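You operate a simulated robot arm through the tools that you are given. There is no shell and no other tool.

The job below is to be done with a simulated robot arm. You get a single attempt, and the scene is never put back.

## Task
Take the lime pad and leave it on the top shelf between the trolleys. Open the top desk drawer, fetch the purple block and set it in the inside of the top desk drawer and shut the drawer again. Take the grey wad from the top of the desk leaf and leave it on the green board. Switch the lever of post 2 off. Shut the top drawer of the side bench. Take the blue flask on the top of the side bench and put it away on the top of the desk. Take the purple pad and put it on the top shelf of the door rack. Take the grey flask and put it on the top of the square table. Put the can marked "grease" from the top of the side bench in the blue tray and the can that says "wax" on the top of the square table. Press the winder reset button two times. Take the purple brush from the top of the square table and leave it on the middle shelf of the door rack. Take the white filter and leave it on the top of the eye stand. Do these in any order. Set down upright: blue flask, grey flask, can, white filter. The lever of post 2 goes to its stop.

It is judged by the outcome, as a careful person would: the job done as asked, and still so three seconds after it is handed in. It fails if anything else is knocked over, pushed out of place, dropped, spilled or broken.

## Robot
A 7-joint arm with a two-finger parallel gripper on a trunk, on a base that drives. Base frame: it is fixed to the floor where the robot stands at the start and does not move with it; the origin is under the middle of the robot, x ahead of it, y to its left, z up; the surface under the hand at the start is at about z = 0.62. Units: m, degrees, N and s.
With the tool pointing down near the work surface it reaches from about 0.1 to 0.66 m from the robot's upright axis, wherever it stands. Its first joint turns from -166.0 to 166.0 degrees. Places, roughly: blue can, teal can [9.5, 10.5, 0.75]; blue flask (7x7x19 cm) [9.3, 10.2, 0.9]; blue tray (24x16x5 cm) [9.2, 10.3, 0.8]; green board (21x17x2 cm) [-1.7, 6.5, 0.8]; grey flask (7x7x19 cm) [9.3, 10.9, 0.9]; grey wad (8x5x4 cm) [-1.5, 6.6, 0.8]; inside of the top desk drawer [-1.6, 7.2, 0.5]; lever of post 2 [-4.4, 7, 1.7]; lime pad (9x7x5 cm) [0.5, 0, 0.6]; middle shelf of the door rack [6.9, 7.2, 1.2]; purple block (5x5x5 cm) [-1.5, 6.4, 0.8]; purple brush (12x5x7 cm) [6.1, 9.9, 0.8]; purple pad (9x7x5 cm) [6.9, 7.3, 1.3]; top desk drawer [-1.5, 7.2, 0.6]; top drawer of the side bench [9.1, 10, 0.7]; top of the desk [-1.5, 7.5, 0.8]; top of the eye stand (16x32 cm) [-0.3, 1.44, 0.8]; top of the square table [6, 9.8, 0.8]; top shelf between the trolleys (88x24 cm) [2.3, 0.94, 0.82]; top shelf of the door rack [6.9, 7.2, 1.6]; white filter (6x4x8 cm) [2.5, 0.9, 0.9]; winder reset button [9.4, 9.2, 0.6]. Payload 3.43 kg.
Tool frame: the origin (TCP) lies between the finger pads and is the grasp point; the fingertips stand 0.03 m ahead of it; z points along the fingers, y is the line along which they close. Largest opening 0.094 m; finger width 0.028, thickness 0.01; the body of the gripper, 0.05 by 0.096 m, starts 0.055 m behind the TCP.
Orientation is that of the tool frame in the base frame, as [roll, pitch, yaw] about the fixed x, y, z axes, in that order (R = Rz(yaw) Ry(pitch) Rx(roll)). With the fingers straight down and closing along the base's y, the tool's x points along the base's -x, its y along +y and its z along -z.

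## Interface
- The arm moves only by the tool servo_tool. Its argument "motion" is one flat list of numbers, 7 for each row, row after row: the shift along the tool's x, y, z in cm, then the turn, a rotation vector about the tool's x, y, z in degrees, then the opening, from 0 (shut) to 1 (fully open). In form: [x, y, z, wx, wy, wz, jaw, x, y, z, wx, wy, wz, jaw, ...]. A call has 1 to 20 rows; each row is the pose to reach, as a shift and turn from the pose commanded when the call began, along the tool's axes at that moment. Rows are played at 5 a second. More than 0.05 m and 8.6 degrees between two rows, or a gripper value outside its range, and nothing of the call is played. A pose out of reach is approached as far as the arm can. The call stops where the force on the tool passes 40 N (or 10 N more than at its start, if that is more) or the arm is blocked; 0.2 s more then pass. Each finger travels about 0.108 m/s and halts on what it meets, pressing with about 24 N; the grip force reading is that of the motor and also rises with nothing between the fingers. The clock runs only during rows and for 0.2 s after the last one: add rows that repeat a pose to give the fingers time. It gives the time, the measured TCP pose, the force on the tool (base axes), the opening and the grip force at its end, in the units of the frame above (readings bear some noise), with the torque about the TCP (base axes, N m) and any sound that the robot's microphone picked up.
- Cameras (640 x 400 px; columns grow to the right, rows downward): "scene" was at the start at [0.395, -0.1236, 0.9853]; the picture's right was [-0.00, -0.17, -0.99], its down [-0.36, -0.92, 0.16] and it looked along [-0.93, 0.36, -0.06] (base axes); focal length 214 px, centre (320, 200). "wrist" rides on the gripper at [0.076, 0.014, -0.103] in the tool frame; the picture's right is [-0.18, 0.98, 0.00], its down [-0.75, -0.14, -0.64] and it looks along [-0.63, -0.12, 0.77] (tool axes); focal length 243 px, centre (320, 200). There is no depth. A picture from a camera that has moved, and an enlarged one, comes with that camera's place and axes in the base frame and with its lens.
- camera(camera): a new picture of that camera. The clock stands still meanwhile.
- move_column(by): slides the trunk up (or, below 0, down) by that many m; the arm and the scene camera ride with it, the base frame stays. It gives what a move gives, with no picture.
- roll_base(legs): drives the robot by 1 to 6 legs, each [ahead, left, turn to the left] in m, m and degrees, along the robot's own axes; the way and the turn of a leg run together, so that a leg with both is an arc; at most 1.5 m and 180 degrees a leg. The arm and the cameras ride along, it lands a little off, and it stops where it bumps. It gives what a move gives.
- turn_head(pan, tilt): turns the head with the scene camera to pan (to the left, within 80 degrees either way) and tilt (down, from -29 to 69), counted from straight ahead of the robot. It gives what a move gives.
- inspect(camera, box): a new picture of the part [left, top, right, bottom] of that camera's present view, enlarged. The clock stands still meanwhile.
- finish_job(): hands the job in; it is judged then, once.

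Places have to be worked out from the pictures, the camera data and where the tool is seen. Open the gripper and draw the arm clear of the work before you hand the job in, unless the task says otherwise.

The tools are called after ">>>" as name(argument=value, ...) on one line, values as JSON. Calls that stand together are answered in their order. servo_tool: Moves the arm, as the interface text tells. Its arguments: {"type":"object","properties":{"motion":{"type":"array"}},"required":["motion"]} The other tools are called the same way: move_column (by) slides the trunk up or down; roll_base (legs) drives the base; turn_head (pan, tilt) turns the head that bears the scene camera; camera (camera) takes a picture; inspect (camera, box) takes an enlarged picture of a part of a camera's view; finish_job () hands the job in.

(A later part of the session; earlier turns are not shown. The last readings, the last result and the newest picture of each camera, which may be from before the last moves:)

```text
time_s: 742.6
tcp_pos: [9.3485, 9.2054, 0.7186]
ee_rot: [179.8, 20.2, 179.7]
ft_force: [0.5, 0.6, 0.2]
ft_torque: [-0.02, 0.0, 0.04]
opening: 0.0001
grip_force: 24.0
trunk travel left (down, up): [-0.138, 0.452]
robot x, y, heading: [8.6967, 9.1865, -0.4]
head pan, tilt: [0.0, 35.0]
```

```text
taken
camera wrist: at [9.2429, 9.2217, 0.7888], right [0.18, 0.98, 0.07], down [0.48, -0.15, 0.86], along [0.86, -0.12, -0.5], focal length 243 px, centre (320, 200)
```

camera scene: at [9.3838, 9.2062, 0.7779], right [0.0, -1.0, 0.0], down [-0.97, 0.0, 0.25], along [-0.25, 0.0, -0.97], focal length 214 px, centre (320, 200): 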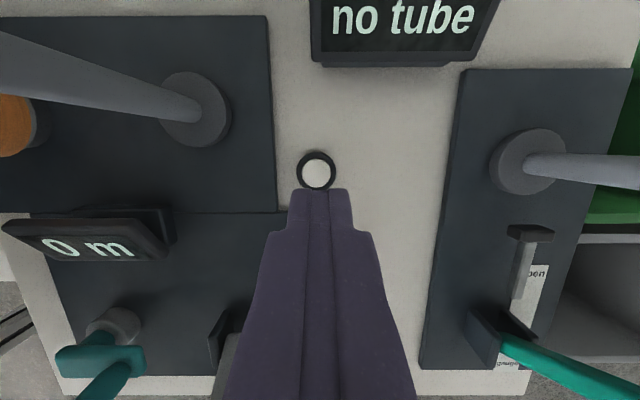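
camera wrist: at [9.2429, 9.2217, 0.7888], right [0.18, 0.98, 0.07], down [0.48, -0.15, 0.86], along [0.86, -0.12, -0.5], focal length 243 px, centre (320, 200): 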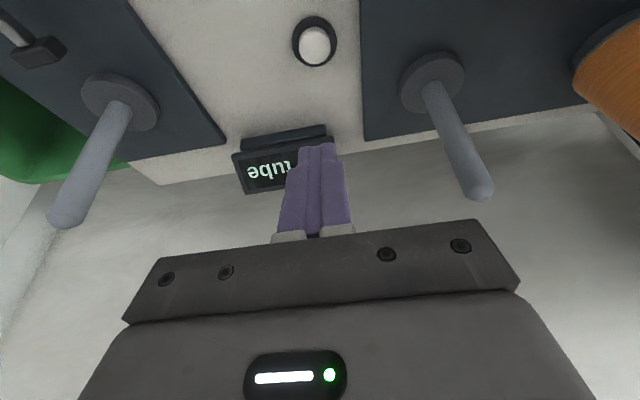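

Combining the views, the cap top is at about [9.357, 9.208, 0.573]. I correct 1.2 cm forward and lower 9 cm, leaving about 2 cm to the cap.

>>> servo_tool(motion=[0.5, 0.1, 2.2, 0, 0, 0, 0, 1, 0.2, 4.4, 0, 0, 0, 0, 1.5, 0.3, 6.6, 0, 0, 0, 0, 2, 0.35, 8.85, 0, 0, 0, 0, 2, 0.35, 8.85, 0, 0, 0, 0])

>>> camera(camera="scene")

>>> camera(camera="wrist")

```text
time_s: 743.8
tcp_pos: [9.3586, 9.2109, 0.6296]
ee_rot: [179.9, 20.2, 179.7]
ft_force: [0.4, -1.2, 0.4]
ft_torque: [-0.01, 0.0, 0.0]
opening: 0.0
grip_force: 24.0
trunk travel left (down, up): [-0.138, 0.452]
robot x, y, heading: [8.698, 9.1878, -0.4]
head pan, tilt: [0.0, 35.0]
```

```text
taken
camera scene: at [9.3932, 9.2105, 0.6891], right [0.0, -1.0, 0.0], down [-0.97, 0.0, 0.26], along [-0.26, 0.0, -0.97], focal length 214 px, centre (320, 200)
```

scene: 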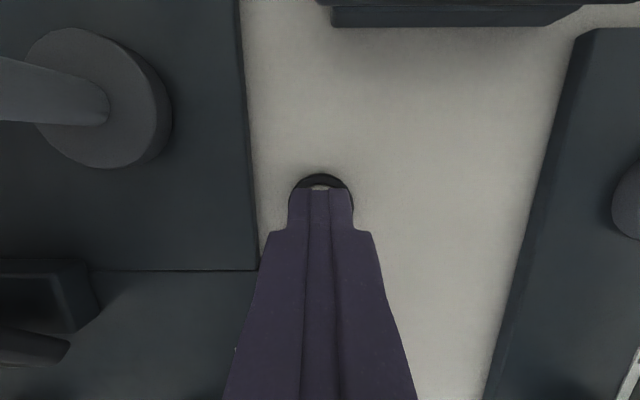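

```text
taken
camera wrist: at [9.2523, 9.226, 0.7], right [0.18, 0.98, 0.07], down [0.48, -0.15, 0.86], along [0.86, -0.12, -0.5], focal length 243 px, centre (320, 200)
```

wrist: 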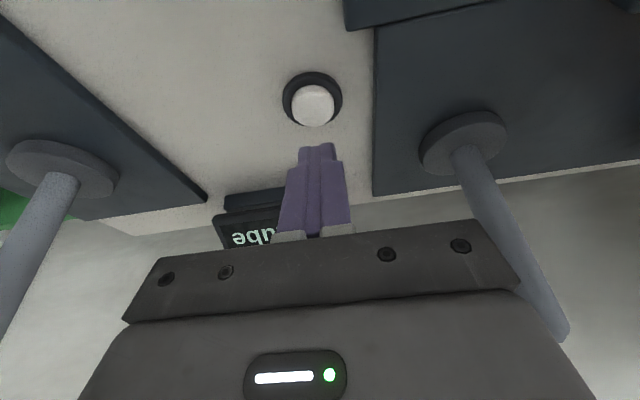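

The fingertip edge is right above the cap. I press down in small steps; the call stops by force when the button bottoms.

>>> servo_tool(motion=[0.27, 0, 0.75, 0, 0, 0, 0, 0.55, 0, 1.5, 0, 0, 0, 0, 0.68, 0, 1.88, 0, 0, 0, 0, 0.79, 0, 2.16, 0, 0, 0, 0, 0.89, 0, 2.44, 0, 0, 0, 0, 0.99, 0, 2.73, 0, 0, 0, 0, 1.09, 0, 3.01, 0, 0, 0, 0, 1.2, 0, 3.29, 0, 0, 0, 0])

>>> camera(camera="scene")

>>> camera(camera="wrist")

```text
time_s: 745.6
tcp_pos: [9.3604, 9.2125, 0.5996]
ee_rot: [179.8, 20.6, 179.7]
ft_force: [-10.4, 1.2, 32.9]
ft_torque: [0.04, 0.4, -0.03]
opening: 0.0
grip_force: 24.4
trunk travel left (down, up): [-0.138, 0.452]
robot x, y, heading: [8.6964, 9.1855, -0.2]
head pan, tilt: [0.0, 35.0]
heard: click
```

```text
taken
camera scene: at [9.3932, 9.2108, 0.6579], right [0.0, -1.0, 0.0], down [-0.97, 0.0, 0.25], along [-0.25, 0.0, -0.97], focal length 214 px, centre (320, 200)
```

scene: 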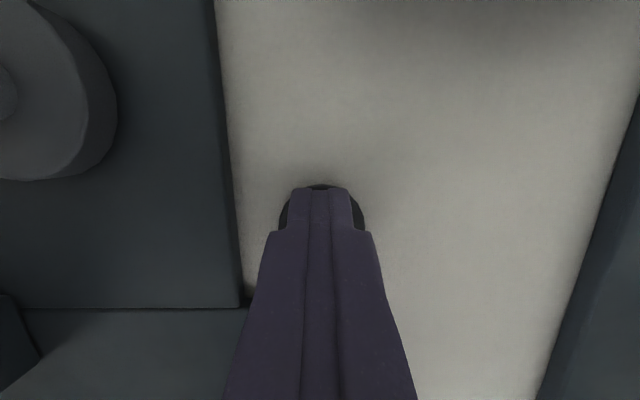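

```text
taken
camera wrist: at [9.2522, 9.2263, 0.6679], right [0.18, 0.98, 0.07], down [0.48, -0.15, 0.87], along [0.86, -0.12, -0.5], focal length 243 px, centre (320, 200)
```

wrist: 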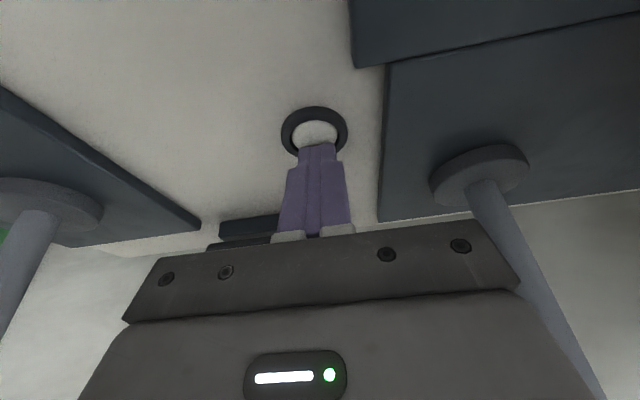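

I heard one click: first press done. I lift clear of the button now.

>>> servo_tool(motion=[-0.5, 0, -1.4, 0, 0, 0, 0, -1.1, 0, -3, 0, 0, 0, 0, -1.1, 0, -3, 0, 0, 0, 0])

>>> camera(camera="wrist")

```text
time_s: 746.4
tcp_pos: [9.36, 9.2096, 0.6254]
ee_rot: [179.8, 20.3, 179.7]
ft_force: [-0.3, -0.8, 0.4]
ft_torque: [0.01, -0.01, -0.03]
opening: 0.0002
grip_force: 24.2
trunk travel left (down, up): [-0.138, 0.452]
robot x, y, heading: [8.6942, 9.1857, -0.2]
head pan, tilt: [0.0, 35.0]
```

```text
taken
camera wrist: at [9.2531, 9.2257, 0.6965], right [0.18, 0.98, 0.07], down [0.49, -0.15, 0.86], along [0.86, -0.12, -0.5], focal length 243 px, centre (320, 200)
```

wrist: 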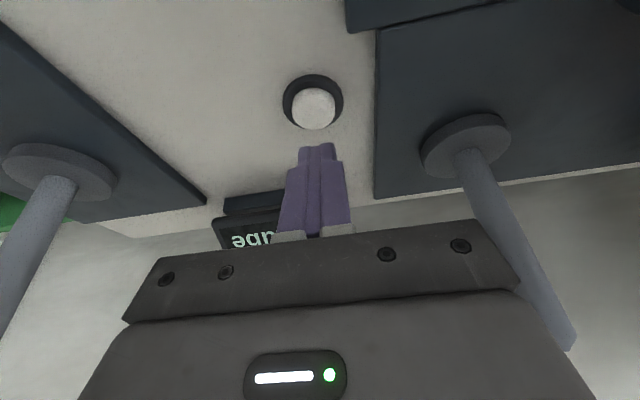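

The button has sprung back. Second press, same way.

>>> servo_tool(motion=[0.27, 0, 0.75, 0, 0, 0, 0, 0.48, 0, 1.32, 0, 0, 0, 0, 0.62, 0, 1.69, 0, 0, 0, 0, 0.75, 0, 2.07, 0, 0, 0, 0, 0.85, 0, 2.35, 0, 0, 0, 0, 0.96, 0, 2.63, 0, 0, 0, 0, 1.03, 0, 2.82, 0, 0, 0, 0])

```text
time_s: 748.0
tcp_pos: [9.3605, 9.2115, 0.6003]
ee_rot: [179.9, 20.5, 179.7]
ft_force: [-2.3, -1.4, 21.2]
ft_torque: [-0.05, 0.18, -0.01]
opening: 0.0
grip_force: 23.3
trunk travel left (down, up): [-0.138, 0.452]
robot x, y, heading: [8.701, 9.1873, -0.3]
head pan, tilt: [0.0, 35.0]
heard: click
```

Second click heard. I lift away straight up and retract the hand.

>>> servo_tool(motion=[-0.7, 0, -2, 0, 0, 0, 0, -2, 0, -5.5, 0, 0, 0, 0, -3.4, 0, -9.4, 0, 0, 0, 0, -4.8, 0, -13.2, 0, 0, 0, 0, -4.8, 0, -13.2, 0, 0, 0, 0])

>>> move_column(by=0.3)

>>> servo_tool(motion=[4, 0, 0, 0, 5, 0, 0.5, 8, 0, 0, 0, 10, 0, 1, 12, 0, 0, 0, 15, 0, 1, 16, 0, 0, 0, 20, 0, 1, 20, 0, 0, 0, 20, 0, 1, 20, 0, 0, 0, 20, 0, 1])

>>> turn_head(pan=0, tilt=-10)

>>> camera(camera="scene")

```text
time_s: 749.2
tcp_pos: [9.3587, 9.2121, 0.7399]
ee_rot: [179.9, 20.2, 179.6]
ft_force: [-0.1, -0.4, 0.0]
ft_torque: [-0.01, 0.01, -0.01]
opening: 0.0
grip_force: 24.1
trunk travel left (down, up): [-0.138, 0.452]
robot x, y, heading: [8.6959, 9.1916, -0.5]
head pan, tilt: [0.0, 35.0]
```

```text
time_s: 752.2
tcp_pos: [9.3582, 9.2121, 1.0386]
ee_rot: [179.8, 20.2, 179.7]
ft_force: [0.4, 0.2, 0.6]
ft_torque: [0.01, 0.0, -0.01]
opening: 0.0001
grip_force: 24.2
trunk travel left (down, up): [-0.438, 0.152]
robot x, y, heading: [8.7005, 9.1893, -0.4]
head pan, tilt: [0.0, 35.0]
```

```text
time_s: 753.6
tcp_pos: [9.1703, 9.2131, 0.9696]
ee_rot: [179.8, 0.2, 179.7]
ft_force: [-0.9, 0.0, 0.3]
ft_torque: [-0.01, 0.03, 0.01]
opening: 0.0939
grip_force: 0.0
trunk travel left (down, up): [-0.438, 0.152]
robot x, y, heading: [8.6964, 9.1855, -0.4]
head pan, tilt: [0.0, 35.0]
```

```text
time_s: 754.7
tcp_pos: [9.1708, 9.2122, 0.9693]
ee_rot: [179.8, 0.2, 179.6]
ft_force: [0.3, -0.4, -0.1]
ft_torque: [-0.01, 0.0, 0.0]
opening: 0.0941
grip_force: 0.2
trunk travel left (down, up): [-0.438, 0.152]
robot x, y, heading: [8.6976, 9.1856, -0.5]
head pan, tilt: [0.0, -10.0]
```

```text
taken
camera scene: at [9.2945, 9.2123, 1.0176], right [0.0, -1.0, 0.0], down [-0.98, 0.01, -0.18], along [0.18, 0.0, -0.98], focal length 214 px, centre (320, 200)
```

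scene: 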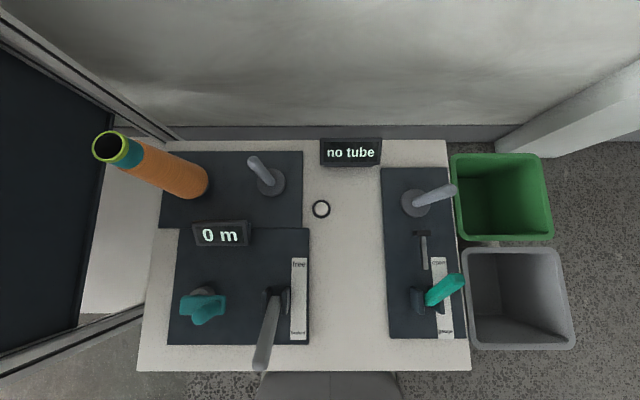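

The button is done. I back off to x≈8.2 and strafe to y≈10.0 to look at the side bench and its drawer.

>>> roll_base(legs=[[-0.5, 0, 0.5], [0, 0.85, 0]])

>>> servo_tool(motion=[0, 0, -3, 0, -8, 0, 1, 0, 0, -6, 0, -16, 0, 1, 0, 0, -9, 0, -24, 0, 1, 0, 0, -12, 0, -32, 0, 1, 0, 0, -15, 0, -40, 0, 1, 0, 0, -15, 0, -40, 0, 1])

>>> turn_head(pan=0, tilt=-20)

>>> camera(camera="scene")

```text
time_s: 761.8
tcp_pos: [8.6584, 10.063, 0.9698]
ee_rot: [179.8, 0.1, -179.8]
ft_force: [0.9, 0.6, -0.1]
ft_torque: [-0.01, 0.01, -0.03]
opening: 0.0941
grip_force: 0.0
trunk travel left (down, up): [-0.438, 0.152]
robot x, y, heading: [8.1812, 10.0324, 0.1]
head pan, tilt: [0.0, -10.0]
```

```text
time_s: 763.2
tcp_pos: [8.6578, 10.0601, 1.1199]
ee_rot: [179.8, 40.3, -179.9]
ft_force: [-0.3, -0.6, -0.5]
ft_torque: [-0.05, 0.0, -0.03]
opening: 0.094
grip_force: 0.0
trunk travel left (down, up): [-0.438, 0.152]
robot x, y, heading: [8.186, 10.0319, 0.2]
head pan, tilt: [0.0, -10.0]
```

```text
time_s: 763.9
tcp_pos: [8.6586, 10.0601, 1.1203]
ee_rot: [179.7, 40.1, -179.8]
ft_force: [-0.3, -0.1, -0.5]
ft_torque: [-0.05, -0.01, -0.02]
opening: 0.0939
grip_force: 0.0
trunk travel left (down, up): [-0.438, 0.152]
robot x, y, heading: [8.1865, 10.0349, 0.0]
head pan, tilt: [0.0, -20.0]
```

```text
taken
camera scene: at [8.7281, 10.0608, 1.2511], right [0.0, -1.0, 0.0], down [-0.5, 0.0, -0.87], along [0.87, 0.0, -0.5], focal length 214 px, centre (320, 200)
```

scene: 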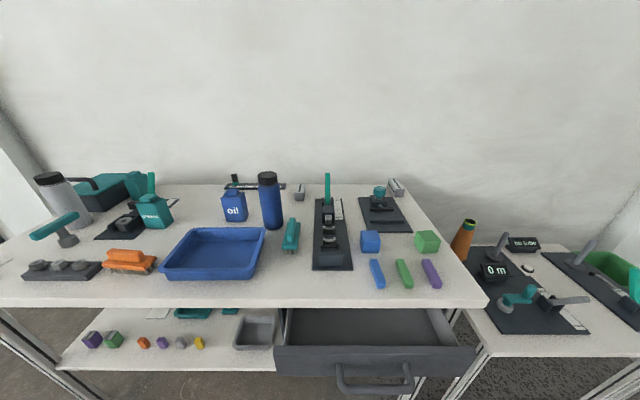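

I see blue can, teal can, blue and grey flasks, and the blue tray. I zoom in to read the labels.

>>> inspect(camera="scene", box=[120, 160, 300, 290])

>>> inspect(camera="scene", box=[0, 150, 190, 290])

```text
3.08 times, centred on (210, 225) of scene
camera zoom: at [8.7281, 10.0608, 1.2511], right [0.0, -1.0, 0.0], down [-0.5, 0.0, -0.87], along [0.87, 0.0, -0.5], focal length 660 px, centre (658, 123)
```

zoom: 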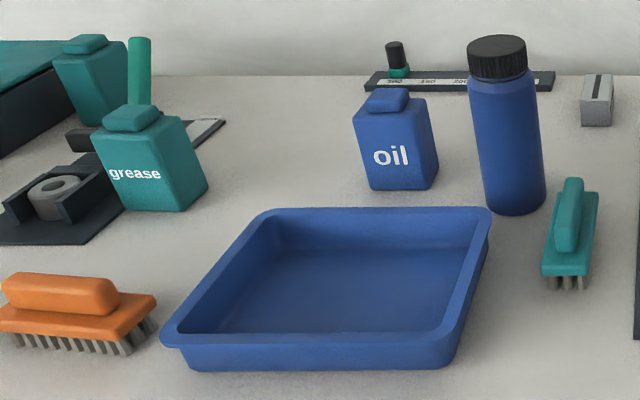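

```text
2.86 times, centred on (95, 220) of scene
camera zoom: at [8.7281, 10.0608, 1.2511], right [0.0, -1.0, 0.0], down [-0.5, 0.0, -0.87], along [0.87, 0.0, -0.5], focal length 613 px, centre (963, 143)
```

zoom: 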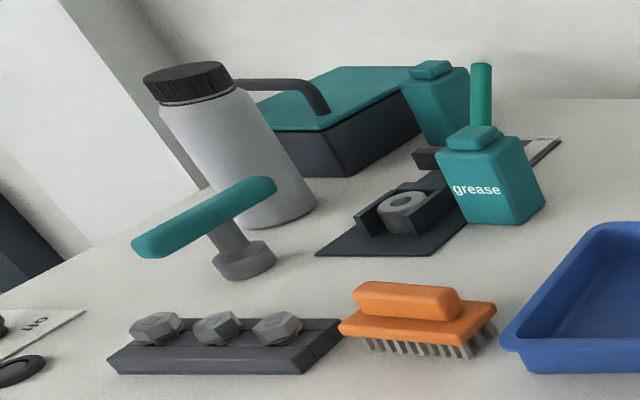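

The front teal can reads "grease", the blue can "oil"; another teal can stands behind, to be read later. First the drawer: I zoom in on it.

>>> inspect(camera="scene", box=[240, 290, 500, 400])

>>> turn_head(pan=0, tilt=20)

>>> camera(camera="scene")

```text
2.46 times, centred on (370, 345) of scene
camera zoom: at [8.7281, 10.0608, 1.2511], right [0.0, -1.0, 0.0], down [-0.5, 0.0, -0.87], along [0.87, 0.0, -0.5], focal length 528 px, centre (197, -157)
```

zoom: 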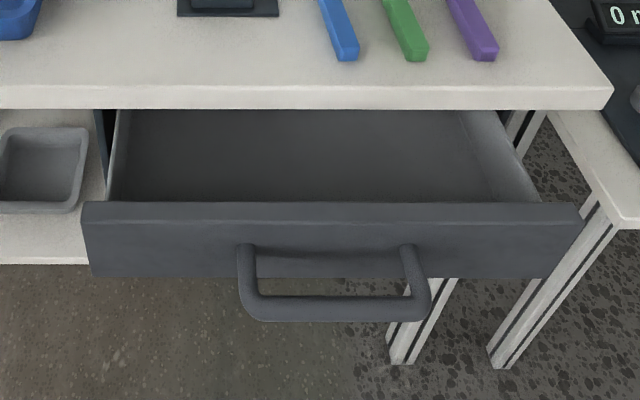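

```text
time_s: 765.0
tcp_pos: [8.6593, 10.0606, 1.1196]
ee_rot: [179.7, 40.2, -179.9]
ft_force: [0.0, 0.7, -0.9]
ft_torque: [0.0, -0.04, 0.01]
opening: 0.0941
grip_force: 0.1
trunk travel left (down, up): [-0.438, 0.152]
robot x, y, heading: [8.1834, 10.031, -0.1]
head pan, tilt: [0.0, 20.0]
```

```text
taken
camera scene: at [8.6922, 10.0608, 1.1985], right [0.0, -1.0, 0.0], down [-0.94, 0.0, -0.35], along [0.35, 0.0, -0.94], focal length 214 px, centre (320, 200)
```

scene: 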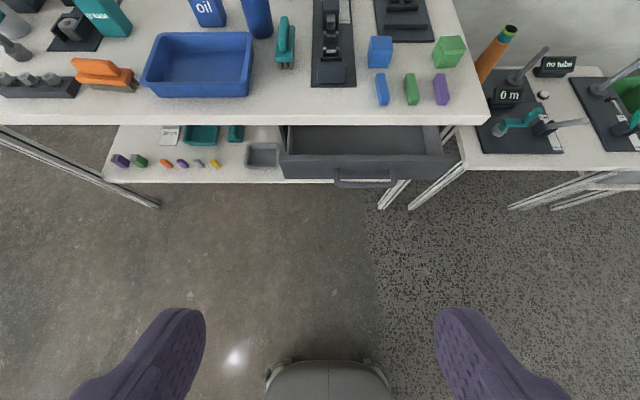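

The handle bar is at about [8.93, 9.936, 0.647] and the panel front at x≈8.975. I'll grip the bar as with the desk drawer and push with the base. I position the robot and re-orient the hand.

>>> roll_base(legs=[[0.1, -0.095, 0]])

>>> servo_tool(motion=[0, 0, 0, 0, 8, 0, 1, 0, 0, 0, 0, 16, 0, 1, 0, 0, 0, 0, 24, 0, 1, 0, 0, 0, 0, 32, 0, 0.7, 0, 0, 0, 0, 40, 0, 0.6, 0, 0, 0, 0, 40, 0, 0.6])

>>> servo_tool(motion=[0, 0, 0, 0, 0, -8.2, 0.6, 0, 0, 0, 0, 0, -16.4, 0.6, 0, 0, 0, 0, 0, -24.6, 0.6, 0, 0, 0, 0, 0, -32.8, 0.6, 0, 0, 0, 0, 0, -41, 0.6, 0, 0, 0, 0, 0, -49.2, 0.6, 0, 0, 0, 0, 0, -57.4, 0.6, 0, 0, 0, 0, 0, -65.6, 0.6, 0, 0, 0, 0, 0, -73.8, 0.6, 0, 0, 0, 0, 0, -82, 0.6, 0, 0, 0, 0, 0, -90, 0.6, 0, 0, 0, 0, 0, -90, 0.6])

```text
time_s: 766.3
tcp_pos: [8.7612, 9.9627, 1.1187]
ee_rot: [179.7, 40.2, 180.0]
ft_force: [-0.2, -0.1, 0.3]
ft_torque: [0.04, 0.02, 0.01]
opening: 0.0944
grip_force: 0.0
trunk travel left (down, up): [-0.438, 0.152]
robot x, y, heading: [8.2834, 9.9346, 0.2]
head pan, tilt: [0.0, 20.0]
```

```text
time_s: 767.7
tcp_pos: [8.758, 9.9643, 1.1195]
ee_rot: [179.8, 0.2, 180.0]
ft_force: [-1.1, 0.5, 0.7]
ft_torque: [0.0, -0.01, 0.02]
opening: 0.0566
grip_force: 0.0
trunk travel left (down, up): [-0.438, 0.152]
robot x, y, heading: [8.2878, 9.9378, 0.2]
head pan, tilt: [0.0, 20.0]
```

```text
time_s: 770.3
tcp_pos: [8.7581, 9.9637, 1.1189]
ee_rot: [-179.8, 0.2, -89.8]
ft_force: [-0.3, 0.2, -0.3]
ft_torque: [0.0, 0.01, -0.02]
opening: 0.0563
grip_force: 0.1
trunk travel left (down, up): [-0.438, 0.152]
robot x, y, heading: [8.2842, 9.9326, 0.1]
head pan, tilt: [0.0, 20.0]
```

Now I pitch the hand 60° toward the bench and lower it with the trunk in front of the handle.

>>> servo_tool(motion=[0.35, -1, 1.5, 7.5, 0, 0, 0.6, 0.7, -2, 3, 15, 0, 0, 0.6, 1.05, -3, 4.5, 22.5, 0, 0, 0.6, 1.4, -4, 6, 30, 0, 0, 0.6, 1.75, -5, 7.5, 37.5, 0, 0, 0.6, 2.1, -6, 9, 45, 0, 0, 0.6, 2.45, -7, 10.4, 52.5, 0, 0, 0.6, 2.8, -8, 11.9, 60, 0, 0, 0.6, 2.8, -8, 11.9, 60, 0, 0, 0.6])

>>> move_column(by=-0.31)

>>> camera(camera="scene")

>>> camera(camera="wrist")

```text
time_s: 772.3
tcp_pos: [8.8387, 9.9372, 1.0013]
ee_rot: [-119.6, 0.0, -90.0]
ft_force: [0.2, 0.0, 0.2]
ft_torque: [0.03, -0.04, 0.02]
opening: 0.0564
grip_force: 0.1
trunk travel left (down, up): [-0.438, 0.152]
robot x, y, heading: [8.2848, 9.9335, -0.1]
head pan, tilt: [0.0, 20.0]
```

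```text
time_s: 775.4
tcp_pos: [8.8387, 9.9377, 0.6913]
ee_rot: [-119.8, 0.2, -89.8]
ft_force: [0.6, -0.2, -0.4]
ft_torque: [0.0, 0.0, 0.03]
opening: 0.0564
grip_force: 0.1
trunk travel left (down, up): [-0.128, 0.462]
robot x, y, heading: [8.2878, 9.9339, -0.1]
head pan, tilt: [0.0, 20.0]
```

```text
taken
camera scene: at [8.8049, 10.0154, 0.7108], right [0.5, 0.0, 0.87], down [-0.3, -0.94, 0.17], along [0.82, -0.34, -0.47], focal length 214 px, centre (320, 200)
```

scene: 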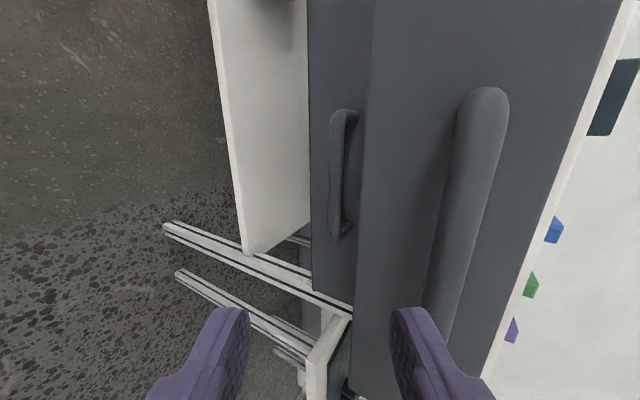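

```text
taken
camera wrist: at [8.743, 9.8619, 0.7295], right [-0.49, 0.19, -0.85], down [-0.49, 0.75, 0.44], along [0.72, 0.63, -0.28], focal length 243 px, centre (320, 200)
```

wrist: 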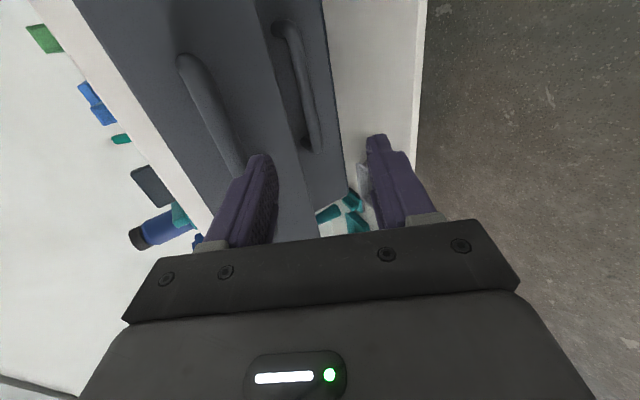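

The handle is actually higher: bar at about [8.905, 9.947, 0.722]. I back off 2 cm, raise 5 cm with the trunk, and look again.

>>> servo_tool(motion=[0, 0, -2, 0, 0, 0, 0.6, 0, 0, -2, 0, 0, 0, 0.6])

>>> move_column(by=0.045)

>>> camera(camera="scene")

>>> camera(camera="wrist")

```text
time_s: 776.0
tcp_pos: [8.8226, 9.9368, 0.7027]
ee_rot: [-119.7, 0.2, -89.9]
ft_force: [0.0, -0.1, -0.9]
ft_torque: [-0.01, -0.02, 0.0]
opening: 0.0564
grip_force: 0.0
trunk travel left (down, up): [-0.128, 0.462]
robot x, y, heading: [8.2855, 9.9363, 0.2]
head pan, tilt: [0.0, 20.0]
```

```text
time_s: 776.8
tcp_pos: [8.821, 9.9377, 0.7459]
ee_rot: [-119.8, 0.2, -89.9]
ft_force: [0.4, -0.4, 0.1]
ft_torque: [-0.03, 0.0, 0.0]
opening: 0.0563
grip_force: 0.1
trunk travel left (down, up): [-0.173, 0.417]
robot x, y, heading: [8.285, 9.9343, -0.1]
head pan, tilt: [0.0, 20.0]
```

```text
taken
camera scene: at [8.788, 10.0153, 0.7657], right [0.5, 0.0, 0.87], down [-0.3, -0.94, 0.17], along [0.82, -0.34, -0.47], focal length 214 px, centre (320, 200)
```

scene: 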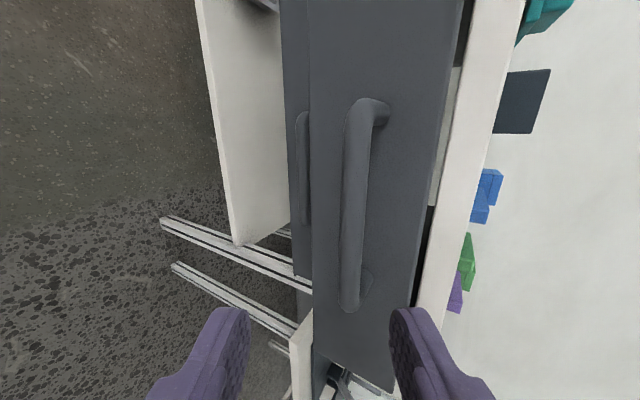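

```text
taken
camera wrist: at [8.7262, 9.8619, 0.7844], right [-0.49, 0.19, -0.85], down [-0.49, 0.75, 0.44], along [0.72, 0.63, -0.28], focal length 243 px, centre (320, 200)
```

wrist: 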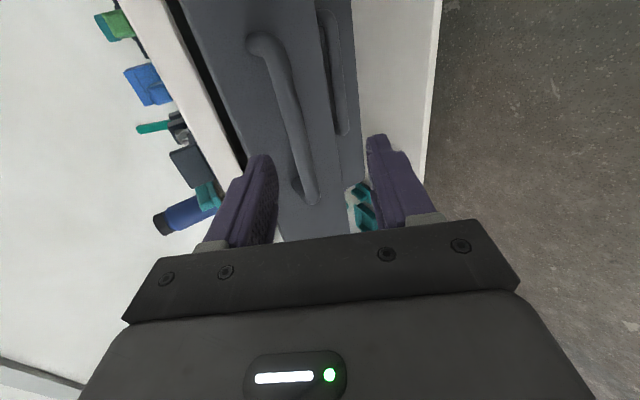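

Bar at [8.907, 9.955, 0.722]: 8.6 cm ahead and 2.2 cm above the finger mid-plane. I correct and advance 7.3 cm, then close.

>>> servo_tool(motion=[-0.8, -1.1, 0.5, 0, 0, 0, 0.6, -1.6, -2.2, 1.5, 0, 0, 0, 0.6, -1.6, -2.2, 4, 0, 0, 0, 0.6, -1.6, -2.2, 6, 0, 0, 0, 0.6, -1.6, -2.2, 7.3, 0, 0, 0, 0.6, -1.6, -2.2, 7.3, 0, 0, 0, 0.3, -1.6, -2.2, 7.3, 0, 0, 0, 0, -1.6, -2.2, 7.3, 0, 0, 0, 0, -1.6, -2.2, 7.3, 0, 0, 0, 0])

>>> camera(camera="scene")

```text
time_s: 778.8
tcp_pos: [8.8951, 9.9531, 0.7295]
ee_rot: [-119.7, 0.1, -90.0]
ft_force: [0.8, -0.7, 1.5]
ft_torque: [-0.6, -0.03, 0.4]
opening: 0.0156
grip_force: 45.6
trunk travel left (down, up): [-0.173, 0.417]
robot x, y, heading: [8.2885, 9.9351, 0.1]
head pan, tilt: [0.0, 20.0]
```

```text
taken
camera scene: at [8.861, 10.0315, 0.7486], right [0.5, 0.0, 0.87], down [-0.3, -0.94, 0.17], along [0.82, -0.34, -0.47], focal length 214 px, centre (320, 200)
```

scene: 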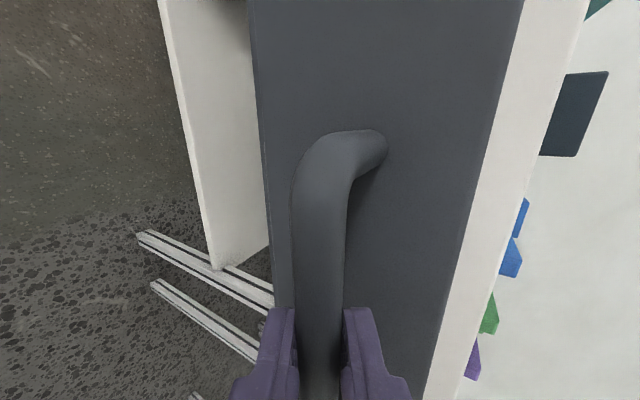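

Gripped. The closed lower drawer's handle sits at x≈8.98, so about 7 cm of travel remain. I roll forward 5 cm, then finish with force-limited arm steps.

>>> roll_base(legs=[[0.05, 0, 0]])

>>> servo_tool(motion=[0, -0.25, 0.43, 0, 0, 0, 0, 0, -0.5, 0.87, 0, 0, 0, 0, 0, -0.75, 1.3, 0, 0, 0, 0, 0, -1, 1.73, 0, 0, 0, 0, 0, -1.25, 2.17, 0, 0, 0, 0, 0, -1.5, 2.6, 0, 0, 0, 0, 0, -1.75, 3.03, 0, 0, 0, 0, 0, -2, 3.46, 0, 0, 0, 0, 0, -2.5, 4.33, 0, 0, 0, 0, 0, -3, 5.2, 0, 0, 0, 0])

>>> camera(camera="scene")

```text
time_s: 779.8
tcp_pos: [8.9445, 9.9537, 0.7282]
ee_rot: [-119.9, 0.2, -89.9]
ft_force: [0.3, -2.1, 1.7]
ft_torque: [-0.73, -0.12, 0.05]
opening: 0.0158
grip_force: 44.4
trunk travel left (down, up): [-0.173, 0.417]
robot x, y, heading: [8.3354, 9.9354, -0.2]
head pan, tilt: [0.0, 20.0]
```

```text
time_s: 782.0
tcp_pos: [9.0008, 9.9532, 0.7294]
ee_rot: [-120.0, 0.1, -90.0]
ft_force: [-33.2, 1.2, 5.4]
ft_torque: [-0.15, 0.25, 0.84]
opening: 0.0157
grip_force: 45.1
trunk travel left (down, up): [-0.173, 0.417]
robot x, y, heading: [8.3323, 9.9366, -0.1]
head pan, tilt: [0.0, 20.0]
```

```text
taken
camera scene: at [8.9676, 10.0314, 0.7486], right [0.5, 0.0, 0.87], down [-0.3, -0.94, 0.17], along [0.81, -0.34, -0.47], focal length 214 px, centre (320, 200)
```

scene: 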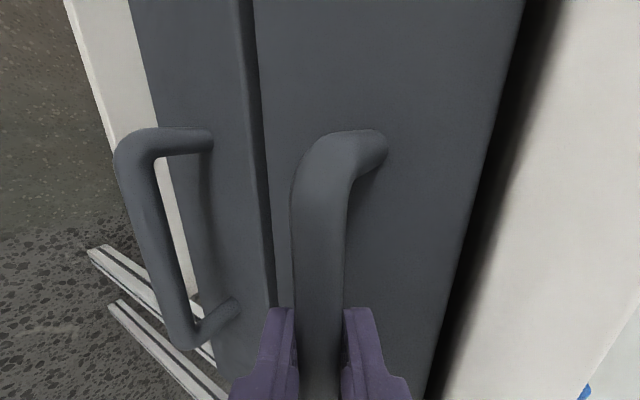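

The panel is flush with the lower drawer and pushes back with 33 N. I press a bit more to be sure it is at the stop.

>>> servo_tool(motion=[0, -0.2, 0.35, 0, 0, 0, 0, 0, -0.4, 0.7, 0, 0, 0, 0, 0, -0.6, 1.04, 0, 0, 0, 0, 0, -0.6, 1.04, 0, 0, 0, 0])

```text
time_s: 782.5
tcp_pos: [9.0058, 9.9528, 0.7271]
ee_rot: [-120.3, 0.0, -90.0]
ft_force: [-14.1, 0.9, 11.2]
ft_torque: [-0.4, -0.07, 0.09]
opening: 0.0156
grip_force: 45.3
trunk travel left (down, up): [-0.173, 0.417]
robot x, y, heading: [8.3329, 9.937, -0.0]
head pan, tilt: [0.0, 20.0]
stopped in row 2: the force on the tool passed its limit at 45 N (the readings are from after the stop); the commanded pose is now the measured one
```

The drawer is at its stop. I release, back off along the axis and raise.

>>> servo_tool(motion=[0, 0, 0, 0, 0, 0, 0.6, 0, 0, 0, 0, 0, 0, 0.6, 0, 0, 0, 0, 0, 0, 0.6, 0, 0, -3, 0, 0, 0, 0.6, 0, 0, -7, 0, 0, 0, 0.8, 0, 0, -11, 0, 0, 0, 1, 0, 0, -11, 0, 0, 0, 1])

>>> camera(camera="scene")

>>> move_column(by=0.4)

```text
time_s: 784.1
tcp_pos: [8.9099, 9.9551, 0.781]
ee_rot: [-120.2, 0.0, -90.1]
ft_force: [0.4, -0.4, -0.7]
ft_torque: [0.02, 0.01, 0.04]
opening: 0.094
grip_force: 0.1
trunk travel left (down, up): [-0.173, 0.417]
robot x, y, heading: [8.3376, 9.9348, 0.1]
head pan, tilt: [0.0, 20.0]
```

```text
taken
camera scene: at [8.877, 10.0329, 0.8004], right [0.5, 0.0, 0.86], down [-0.29, -0.94, 0.17], along [0.81, -0.34, -0.47], focal length 214 px, centre (320, 200)
```

scene: 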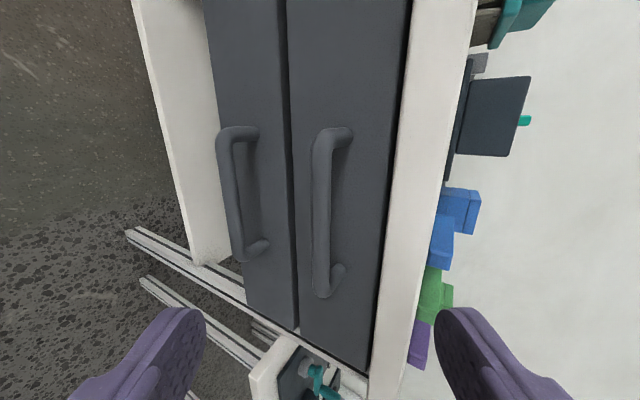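

```text
time_s: 787.9
tcp_pos: [8.9105, 9.9544, 1.1809]
ee_rot: [-120.3, 0.0, -90.0]
ft_force: [-0.2, 0.1, 0.6]
ft_torque: [0.01, -0.01, 0.03]
opening: 0.0942
grip_force: 0.1
trunk travel left (down, up): [-0.573, 0.017]
robot x, y, heading: [8.3383, 9.9352, -0.1]
head pan, tilt: [0.0, 20.0]
```

The drawer is shut and flush. I bring the hand back to neutral and move along the bench to y≈10.4 for the cans.

>>> servo_tool(motion=[0, 0, -1, -7.5, 0, 0, 1, 0, 0, -2, -15, 0, 0, 1, 0, 0, -3, -22.5, 0, 0, 1, 0, 0, -4, -30, 0, 0, 1, 0, 0, -5, -37.5, 0, 0, 1, 0, 0, -6, -45, 0, 0, 1, 0, 0, -7, -52.5, 0, 0, 1, 0, 0, -8, -60, 0, 0, 1, 0, 0, -8, -60, 0, 0, 1])

>>> servo_tool(motion=[0, 0.6, 0, 0, 0, 8.2, 1, 0, 1.2, 0, 0, 0, 16.4, 1, 0, 1.8, 0, 0, 0, 24.6, 1, 0, 2.4, 0, 0, 0, 32.8, 1, 0, 3, 0, 0, 0, 41, 1, 0, 3.6, 0, 0, 0, 49.2, 1, 0, 4.2, 0, 0, 0, 57.4, 1, 0, 4.8, 0, 0, 0, 65.6, 1, 0, 5.4, 0, 0, 0, 73.8, 1, 0, 6, 0, 0, 0, 82, 1, 0, 6, 0, 0, 0, 90, 1, 0, 6, 0, 0, 0, 90, 1])

>>> roll_base(legs=[[-0.1, 0.5, 0]])

>>> turn_head(pan=0, tilt=-29)

>>> camera(camera="scene")

```text
time_s: 789.9
tcp_pos: [8.8435, 9.955, 1.2211]
ee_rot: [179.7, 0.0, -90.0]
ft_force: [0.2, -0.2, 0.2]
ft_torque: [-0.01, -0.03, 0.01]
opening: 0.094
grip_force: 0.1
trunk travel left (down, up): [-0.573, 0.017]
robot x, y, heading: [8.3339, 9.9362, -0.0]
head pan, tilt: [0.0, 20.0]
```

```text
time_s: 792.5
tcp_pos: [8.7807, 9.9558, 1.2218]
ee_rot: [-179.9, -0.4, 180.0]
ft_force: [-0.1, 0.8, 0.1]
ft_torque: [0.0, 0.05, -0.01]
opening: 0.0942
grip_force: 0.1
trunk travel left (down, up): [-0.573, 0.017]
robot x, y, heading: [8.3374, 9.9367, -0.1]
head pan, tilt: [0.0, 20.0]
```

```text
time_s: 795.5
tcp_pos: [8.6823, 10.4487, 1.2212]
ee_rot: [180.0, -0.2, 179.9]
ft_force: [-1.1, -0.2, 0.0]
ft_torque: [-0.04, 0.0, 0.04]
opening: 0.094
grip_force: 0.0
trunk travel left (down, up): [-0.573, 0.017]
robot x, y, heading: [8.2367, 10.4292, -0.2]
head pan, tilt: [0.0, 20.0]
```

```text
time_s: 796.6
tcp_pos: [8.6822, 10.4473, 1.2214]
ee_rot: [180.0, -0.3, 179.9]
ft_force: [-0.6, 0.2, -0.1]
ft_torque: [-0.01, 0.02, -0.02]
opening: 0.0937
grip_force: 0.1
trunk travel left (down, up): [-0.573, 0.017]
robot x, y, heading: [8.236, 10.4264, 0.1]
head pan, tilt: [0.0, -28.6]
```

```text
taken
camera scene: at [8.8301, 10.4471, 1.284], right [0.0, -1.0, 0.0], down [-0.88, 0.0, -0.47], along [0.47, 0.0, -0.88], focal length 214 px, centre (320, 200)
```

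scene: 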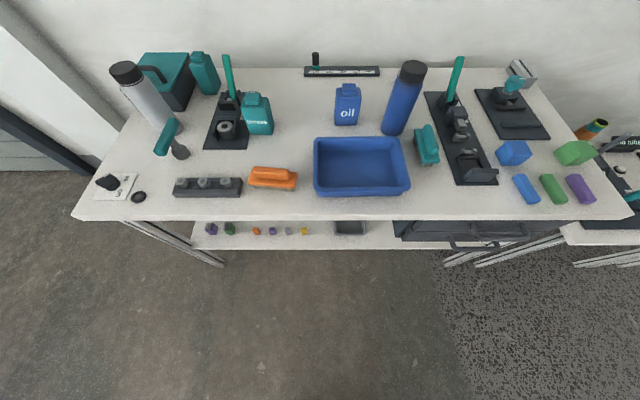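

Good overview. I zoom in on the cans from here.

>>> inspect(camera="scene", box=[90, 40, 290, 150])

>>> inspect(camera="scene", box=[170, 40, 250, 100])

```text
3.20 times, centred on (190, 95) of scene
camera zoom: at [8.8301, 10.4471, 1.284], right [0.0, -1.0, 0.0], down [-0.88, 0.0, -0.47], along [0.47, 0.0, -0.88], focal length 686 px, centre (736, 536)
```

zoom: 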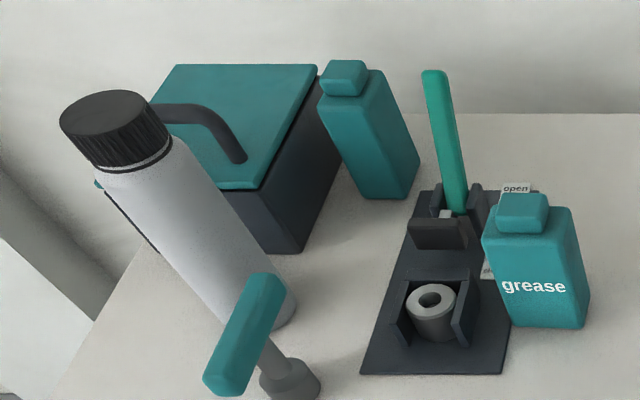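

```text
6.67 times, centred on (210, 70) of scene
camera zoom: at [8.8301, 10.4471, 1.284], right [0.0, -1.0, 0.0], down [-0.88, 0.0, -0.47], along [0.47, 0.0, -0.88], focal length 1430 px, centre (1053, 1067)
```

zoom: 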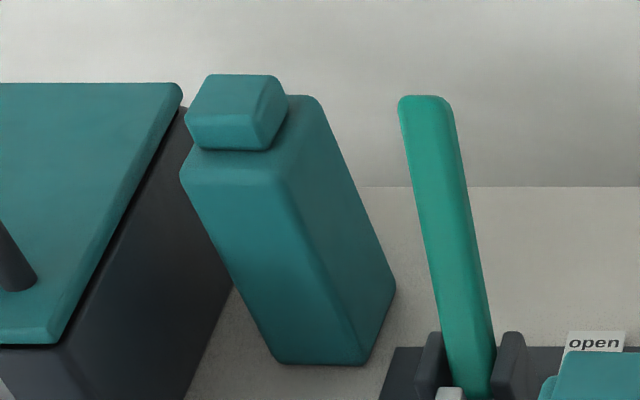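

The front can reads "grease"; the teal can behind shows no label on its visible faces, so I'll read it once in hand. Bench top comes out at z≈0.757. I drive 0.52 m closer for the grease can.

>>> roll_base(legs=[[0.52, 0.06, 0]])

>>> turn_head(pan=0, tilt=0)

>>> camera(camera="scene")

>>> turn_head(pan=40, tilt=0)

>>> camera(camera="scene")

```text
time_s: 799.7
tcp_pos: [9.1993, 10.4951, 1.2204]
ee_rot: [-180.0, -0.3, 179.0]
ft_force: [-1.1, -0.3, -0.3]
ft_torque: [-0.03, 0.0, -0.01]
opening: 0.0943
grip_force: 0.1
trunk travel left (down, up): [-0.573, 0.017]
robot x, y, heading: [8.7502, 10.4812, -1.0]
head pan, tilt: [0.0, -28.6]
```

```text
time_s: 800.6
tcp_pos: [9.1969, 10.4944, 1.2212]
ee_rot: [-179.9, -0.3, 179.0]
ft_force: [0.3, 0.1, 0.4]
ft_torque: [0.01, -0.03, 0.0]
opening: 0.0939
grip_force: 0.0
trunk travel left (down, up): [-0.573, 0.017]
robot x, y, heading: [8.7483, 10.4857, -1.1]
head pan, tilt: [0.0, 0.0]
```

```text
taken
camera scene: at [9.3061, 10.4932, 1.2612], right [-0.02, -1.0, 0.0], down [-1.0, 0.02, 0.0], along [0.0, 0.0, -1.0], focal length 214 px, centre (320, 200)
```

scene: 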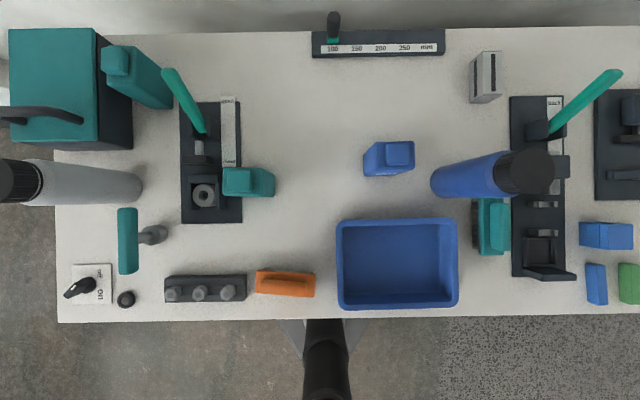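

```text
time_s: 801.7
tcp_pos: [9.198, 10.4959, 1.2214]
ee_rot: [-180.0, -0.4, 179.0]
ft_force: [0.6, -0.1, 0.6]
ft_torque: [-0.01, 0.03, 0.0]
opening: 0.094
grip_force: 0.1
trunk travel left (down, up): [-0.573, 0.017]
robot x, y, heading: [8.7492, 10.4841, -0.9]
head pan, tilt: [40.0, 0.0]
```

```text
taken
camera scene: at [9.3071, 10.551, 1.2823], right [-0.02, -0.77, -0.64], down [-1.0, 0.02, 0.01], along [0.01, 0.64, -0.77], focal length 214 px, centre (320, 200)
```

scene: 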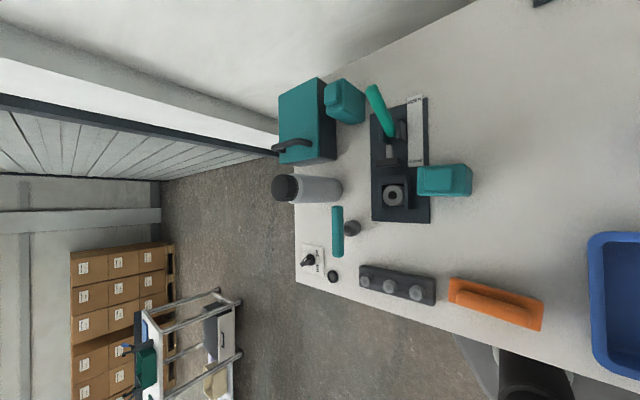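

From the nadir view the grease can stands at about [9.338, 10.63] (≈6×5 cm, top z≈0.92), the tray spans x 9.08–9.26, y 10.20–10.46. I turn the hand by −90° (to close along x) and move above the can.

>>> servo_tool(motion=[-1.25, 1.24, 1.5, 0, 0, -8.2, 1, -2.5, 2.48, 3, 0, 0, -16.4, 1, -3.75, 3.72, 4.6, 0, 0, -24.6, 1, -5, 4.96, 6.2, 0, 0, -32.8, 1, -6.25, 6.2, 7.7, 0, 0, -41, 1, -7.5, 7.44, 9.3, 0, 0, -49.2, 1, -8.75, 8.68, 10.8, 0, 0, -57.4, 1, -10, 9.92, 12.4, 0, 0, -65.6, 1, -11.25, 11.16, 14, 0, 0, -73.8, 1, -12.5, 12.4, 15.5, 0, 0, -82, 1, -13.8, 13.6, 17, 0, 0, -89, 1, -13.8, 13.6, 17, 0, 0, -89, 1])

>>> turn_head(pan=0, tilt=20)

>>> camera(camera="scene")

>>> camera(camera="wrist")

```text
time_s: 804.3
tcp_pos: [9.3373, 10.6269, 1.0517]
ee_rot: [179.7, 0.0, -92.0]
ft_force: [1.0, -0.7, 0.2]
ft_torque: [-0.01, -0.02, 0.0]
opening: 0.0941
grip_force: 0.0
trunk travel left (down, up): [-0.573, 0.017]
robot x, y, heading: [8.752, 10.4858, -1.0]
head pan, tilt: [40.0, 0.0]
```

```text
time_s: 805.3
tcp_pos: [9.3378, 10.6275, 1.0523]
ee_rot: [179.6, 0.0, -92.0]
ft_force: [-0.1, 0.0, -1.2]
ft_torque: [0.0, -0.02, -0.01]
opening: 0.0941
grip_force: 0.1
trunk travel left (down, up): [-0.573, 0.017]
robot x, y, heading: [8.754, 10.4838, -1.2]
head pan, tilt: [0.0, 20.0]
```

```text
taken
camera scene: at [9.3377, 10.7055, 1.0896], right [1.0, -0.04, -0.01], down [-0.03, -0.94, 0.34], along [-0.02, -0.34, -0.94], focal length 214 px, centre (320, 200)
```

scene: 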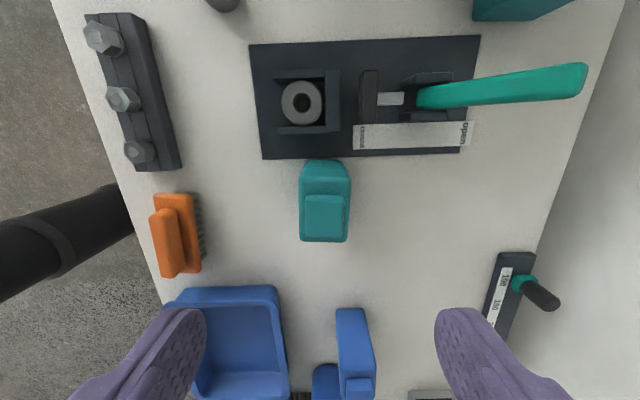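

```text
taken
camera wrist: at [9.3204, 10.5528, 1.1542], right [-0.98, 0.22, 0.01], down [0.17, 0.75, 0.64], along [0.14, 0.63, -0.77], focal length 243 px, centre (320, 200)
```

wrist: 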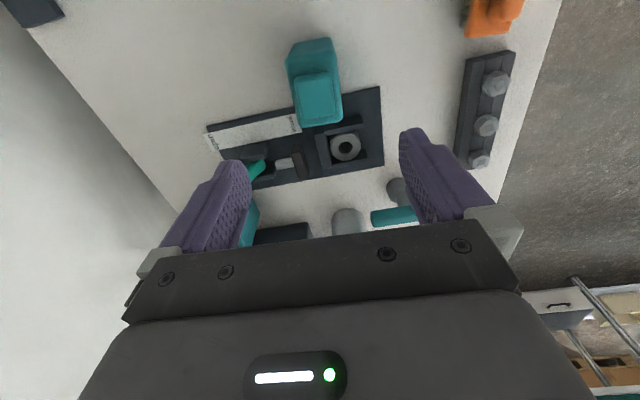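

The can is centred below the hand ([9.338, 10.627]). I descend to z≈0.89 and check the cap-to-palm distance.

>>> servo_tool(motion=[0, -0.2, 4, 0, 0, 0, 1, 0, -0.2, 8, 0, 0, 0, 1, 0, -0.2, 12, 0, 0, 0, 1, 0, -0.2, 15, 0, 0, 0, 1, 0, -0.2, 16.2, 0, 0, 0, 1, 0, -0.2, 16.2, 0, 0, 0, 1])

>>> camera(camera="scene")

>>> camera(camera="wrist")

```text
time_s: 806.7
tcp_pos: [9.3373, 10.6295, 0.9618]
ee_rot: [179.8, 0.0, -92.0]
ft_force: [0.9, -0.9, -0.8]
ft_torque: [-0.01, 0.02, -0.01]
opening: 0.0941
grip_force: 0.1
out of reach, approached as far as the arm can: row 3, 4, 5, 6
trunk travel left (down, up): [-0.573, 0.017]
robot x, y, heading: [8.7516, 10.4839, -1.2]
head pan, tilt: [0.0, 20.0]
```

```text
taken
camera scene: at [9.3399, 10.7077, 0.9996], right [1.0, -0.04, -0.01], down [-0.03, -0.94, 0.34], along [-0.02, -0.34, -0.94], focal length 214 px, centre (320, 200)
```

scene: 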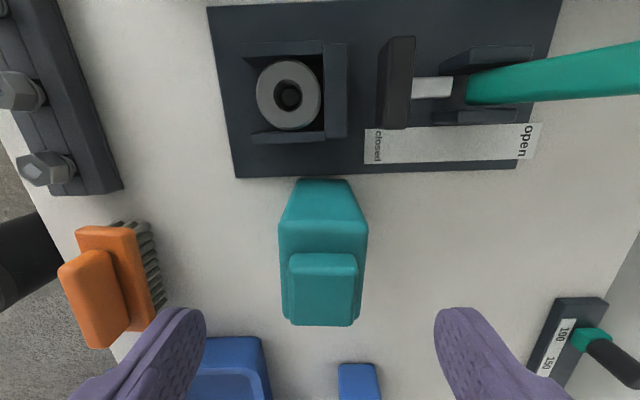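

```text
taken
camera wrist: at [9.3225, 10.555, 1.0642], right [-0.98, 0.22, 0.01], down [0.17, 0.75, 0.64], along [0.14, 0.63, -0.77], focal length 243 px, centre (320, 200)
```

wrist: 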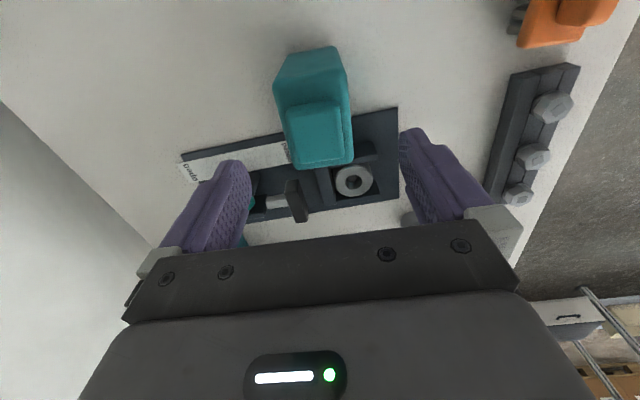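

The arm's lower limit at this trunk height is reached; the cap top is at z≈0.911. I lower with the trunk by 0.088 to TCP z≈0.873 and close.

>>> move_column(by=-0.088)

>>> servo_tool(motion=[0, 0, 0, 0, 0, 0, 0.6, 0, 0, 0, 0, 0, 0, 0.2, 0, 0, 0, 0, 0, 0, 0, 0, 0, 0, 0, 0, 0, 0, 0, 0, 0, 0, 0, 0, 0])

>>> camera(camera="scene")

>>> camera(camera="wrist")

```text
time_s: 808.0
tcp_pos: [9.3389, 10.6302, 0.8755]
ee_rot: [179.7, 0.0, -92.0]
ft_force: [1.1, -0.1, 0.9]
ft_torque: [-0.03, 0.03, -0.01]
opening: 0.0942
grip_force: 0.0
trunk travel left (down, up): [-0.485, 0.105]
robot x, y, heading: [8.7504, 10.4836, -1.2]
head pan, tilt: [0.0, 20.0]
```

```text
time_s: 809.2
tcp_pos: [9.3392, 10.6299, 0.8737]
ee_rot: [179.7, 0.0, -92.0]
ft_force: [1.8, 0.3, 2.1]
ft_torque: [0.04, -0.31, -0.03]
opening: 0.0541
grip_force: 24.0
trunk travel left (down, up): [-0.485, 0.105]
robot x, y, heading: [8.7562, 10.4802, -0.9]
head pan, tilt: [0.0, 20.0]
```

```text
taken
camera scene: at [9.3401, 10.7077, 0.9119], right [1.0, -0.04, 0.0], down [-0.03, -0.94, 0.34], along [-0.02, -0.34, -0.94], focal length 214 px, centre (320, 200)
```

scene: 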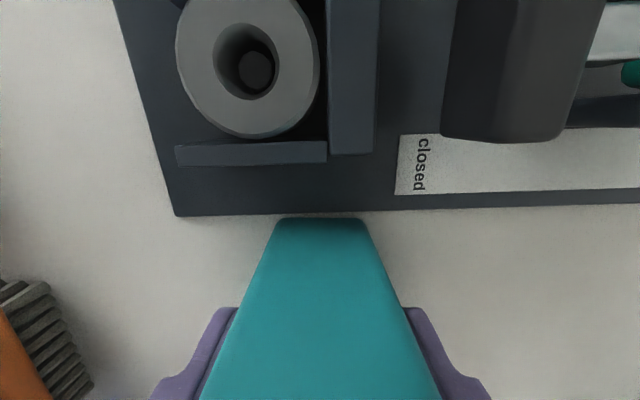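

```text
taken
camera wrist: at [9.3227, 10.5549, 0.9765], right [-0.98, 0.22, 0.0], down [0.17, 0.75, 0.64], along [0.14, 0.63, -0.77], focal length 243 px, centre (320, 200)
```

wrist: 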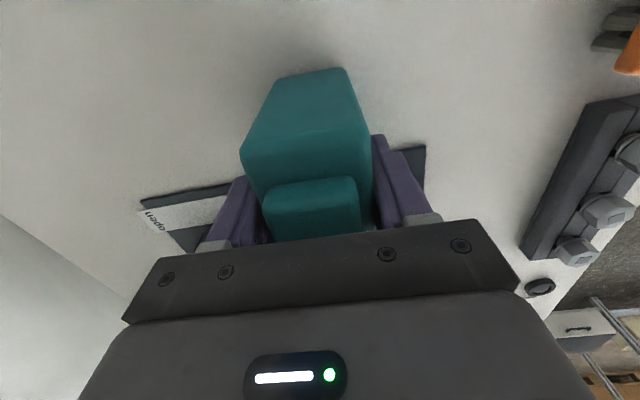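

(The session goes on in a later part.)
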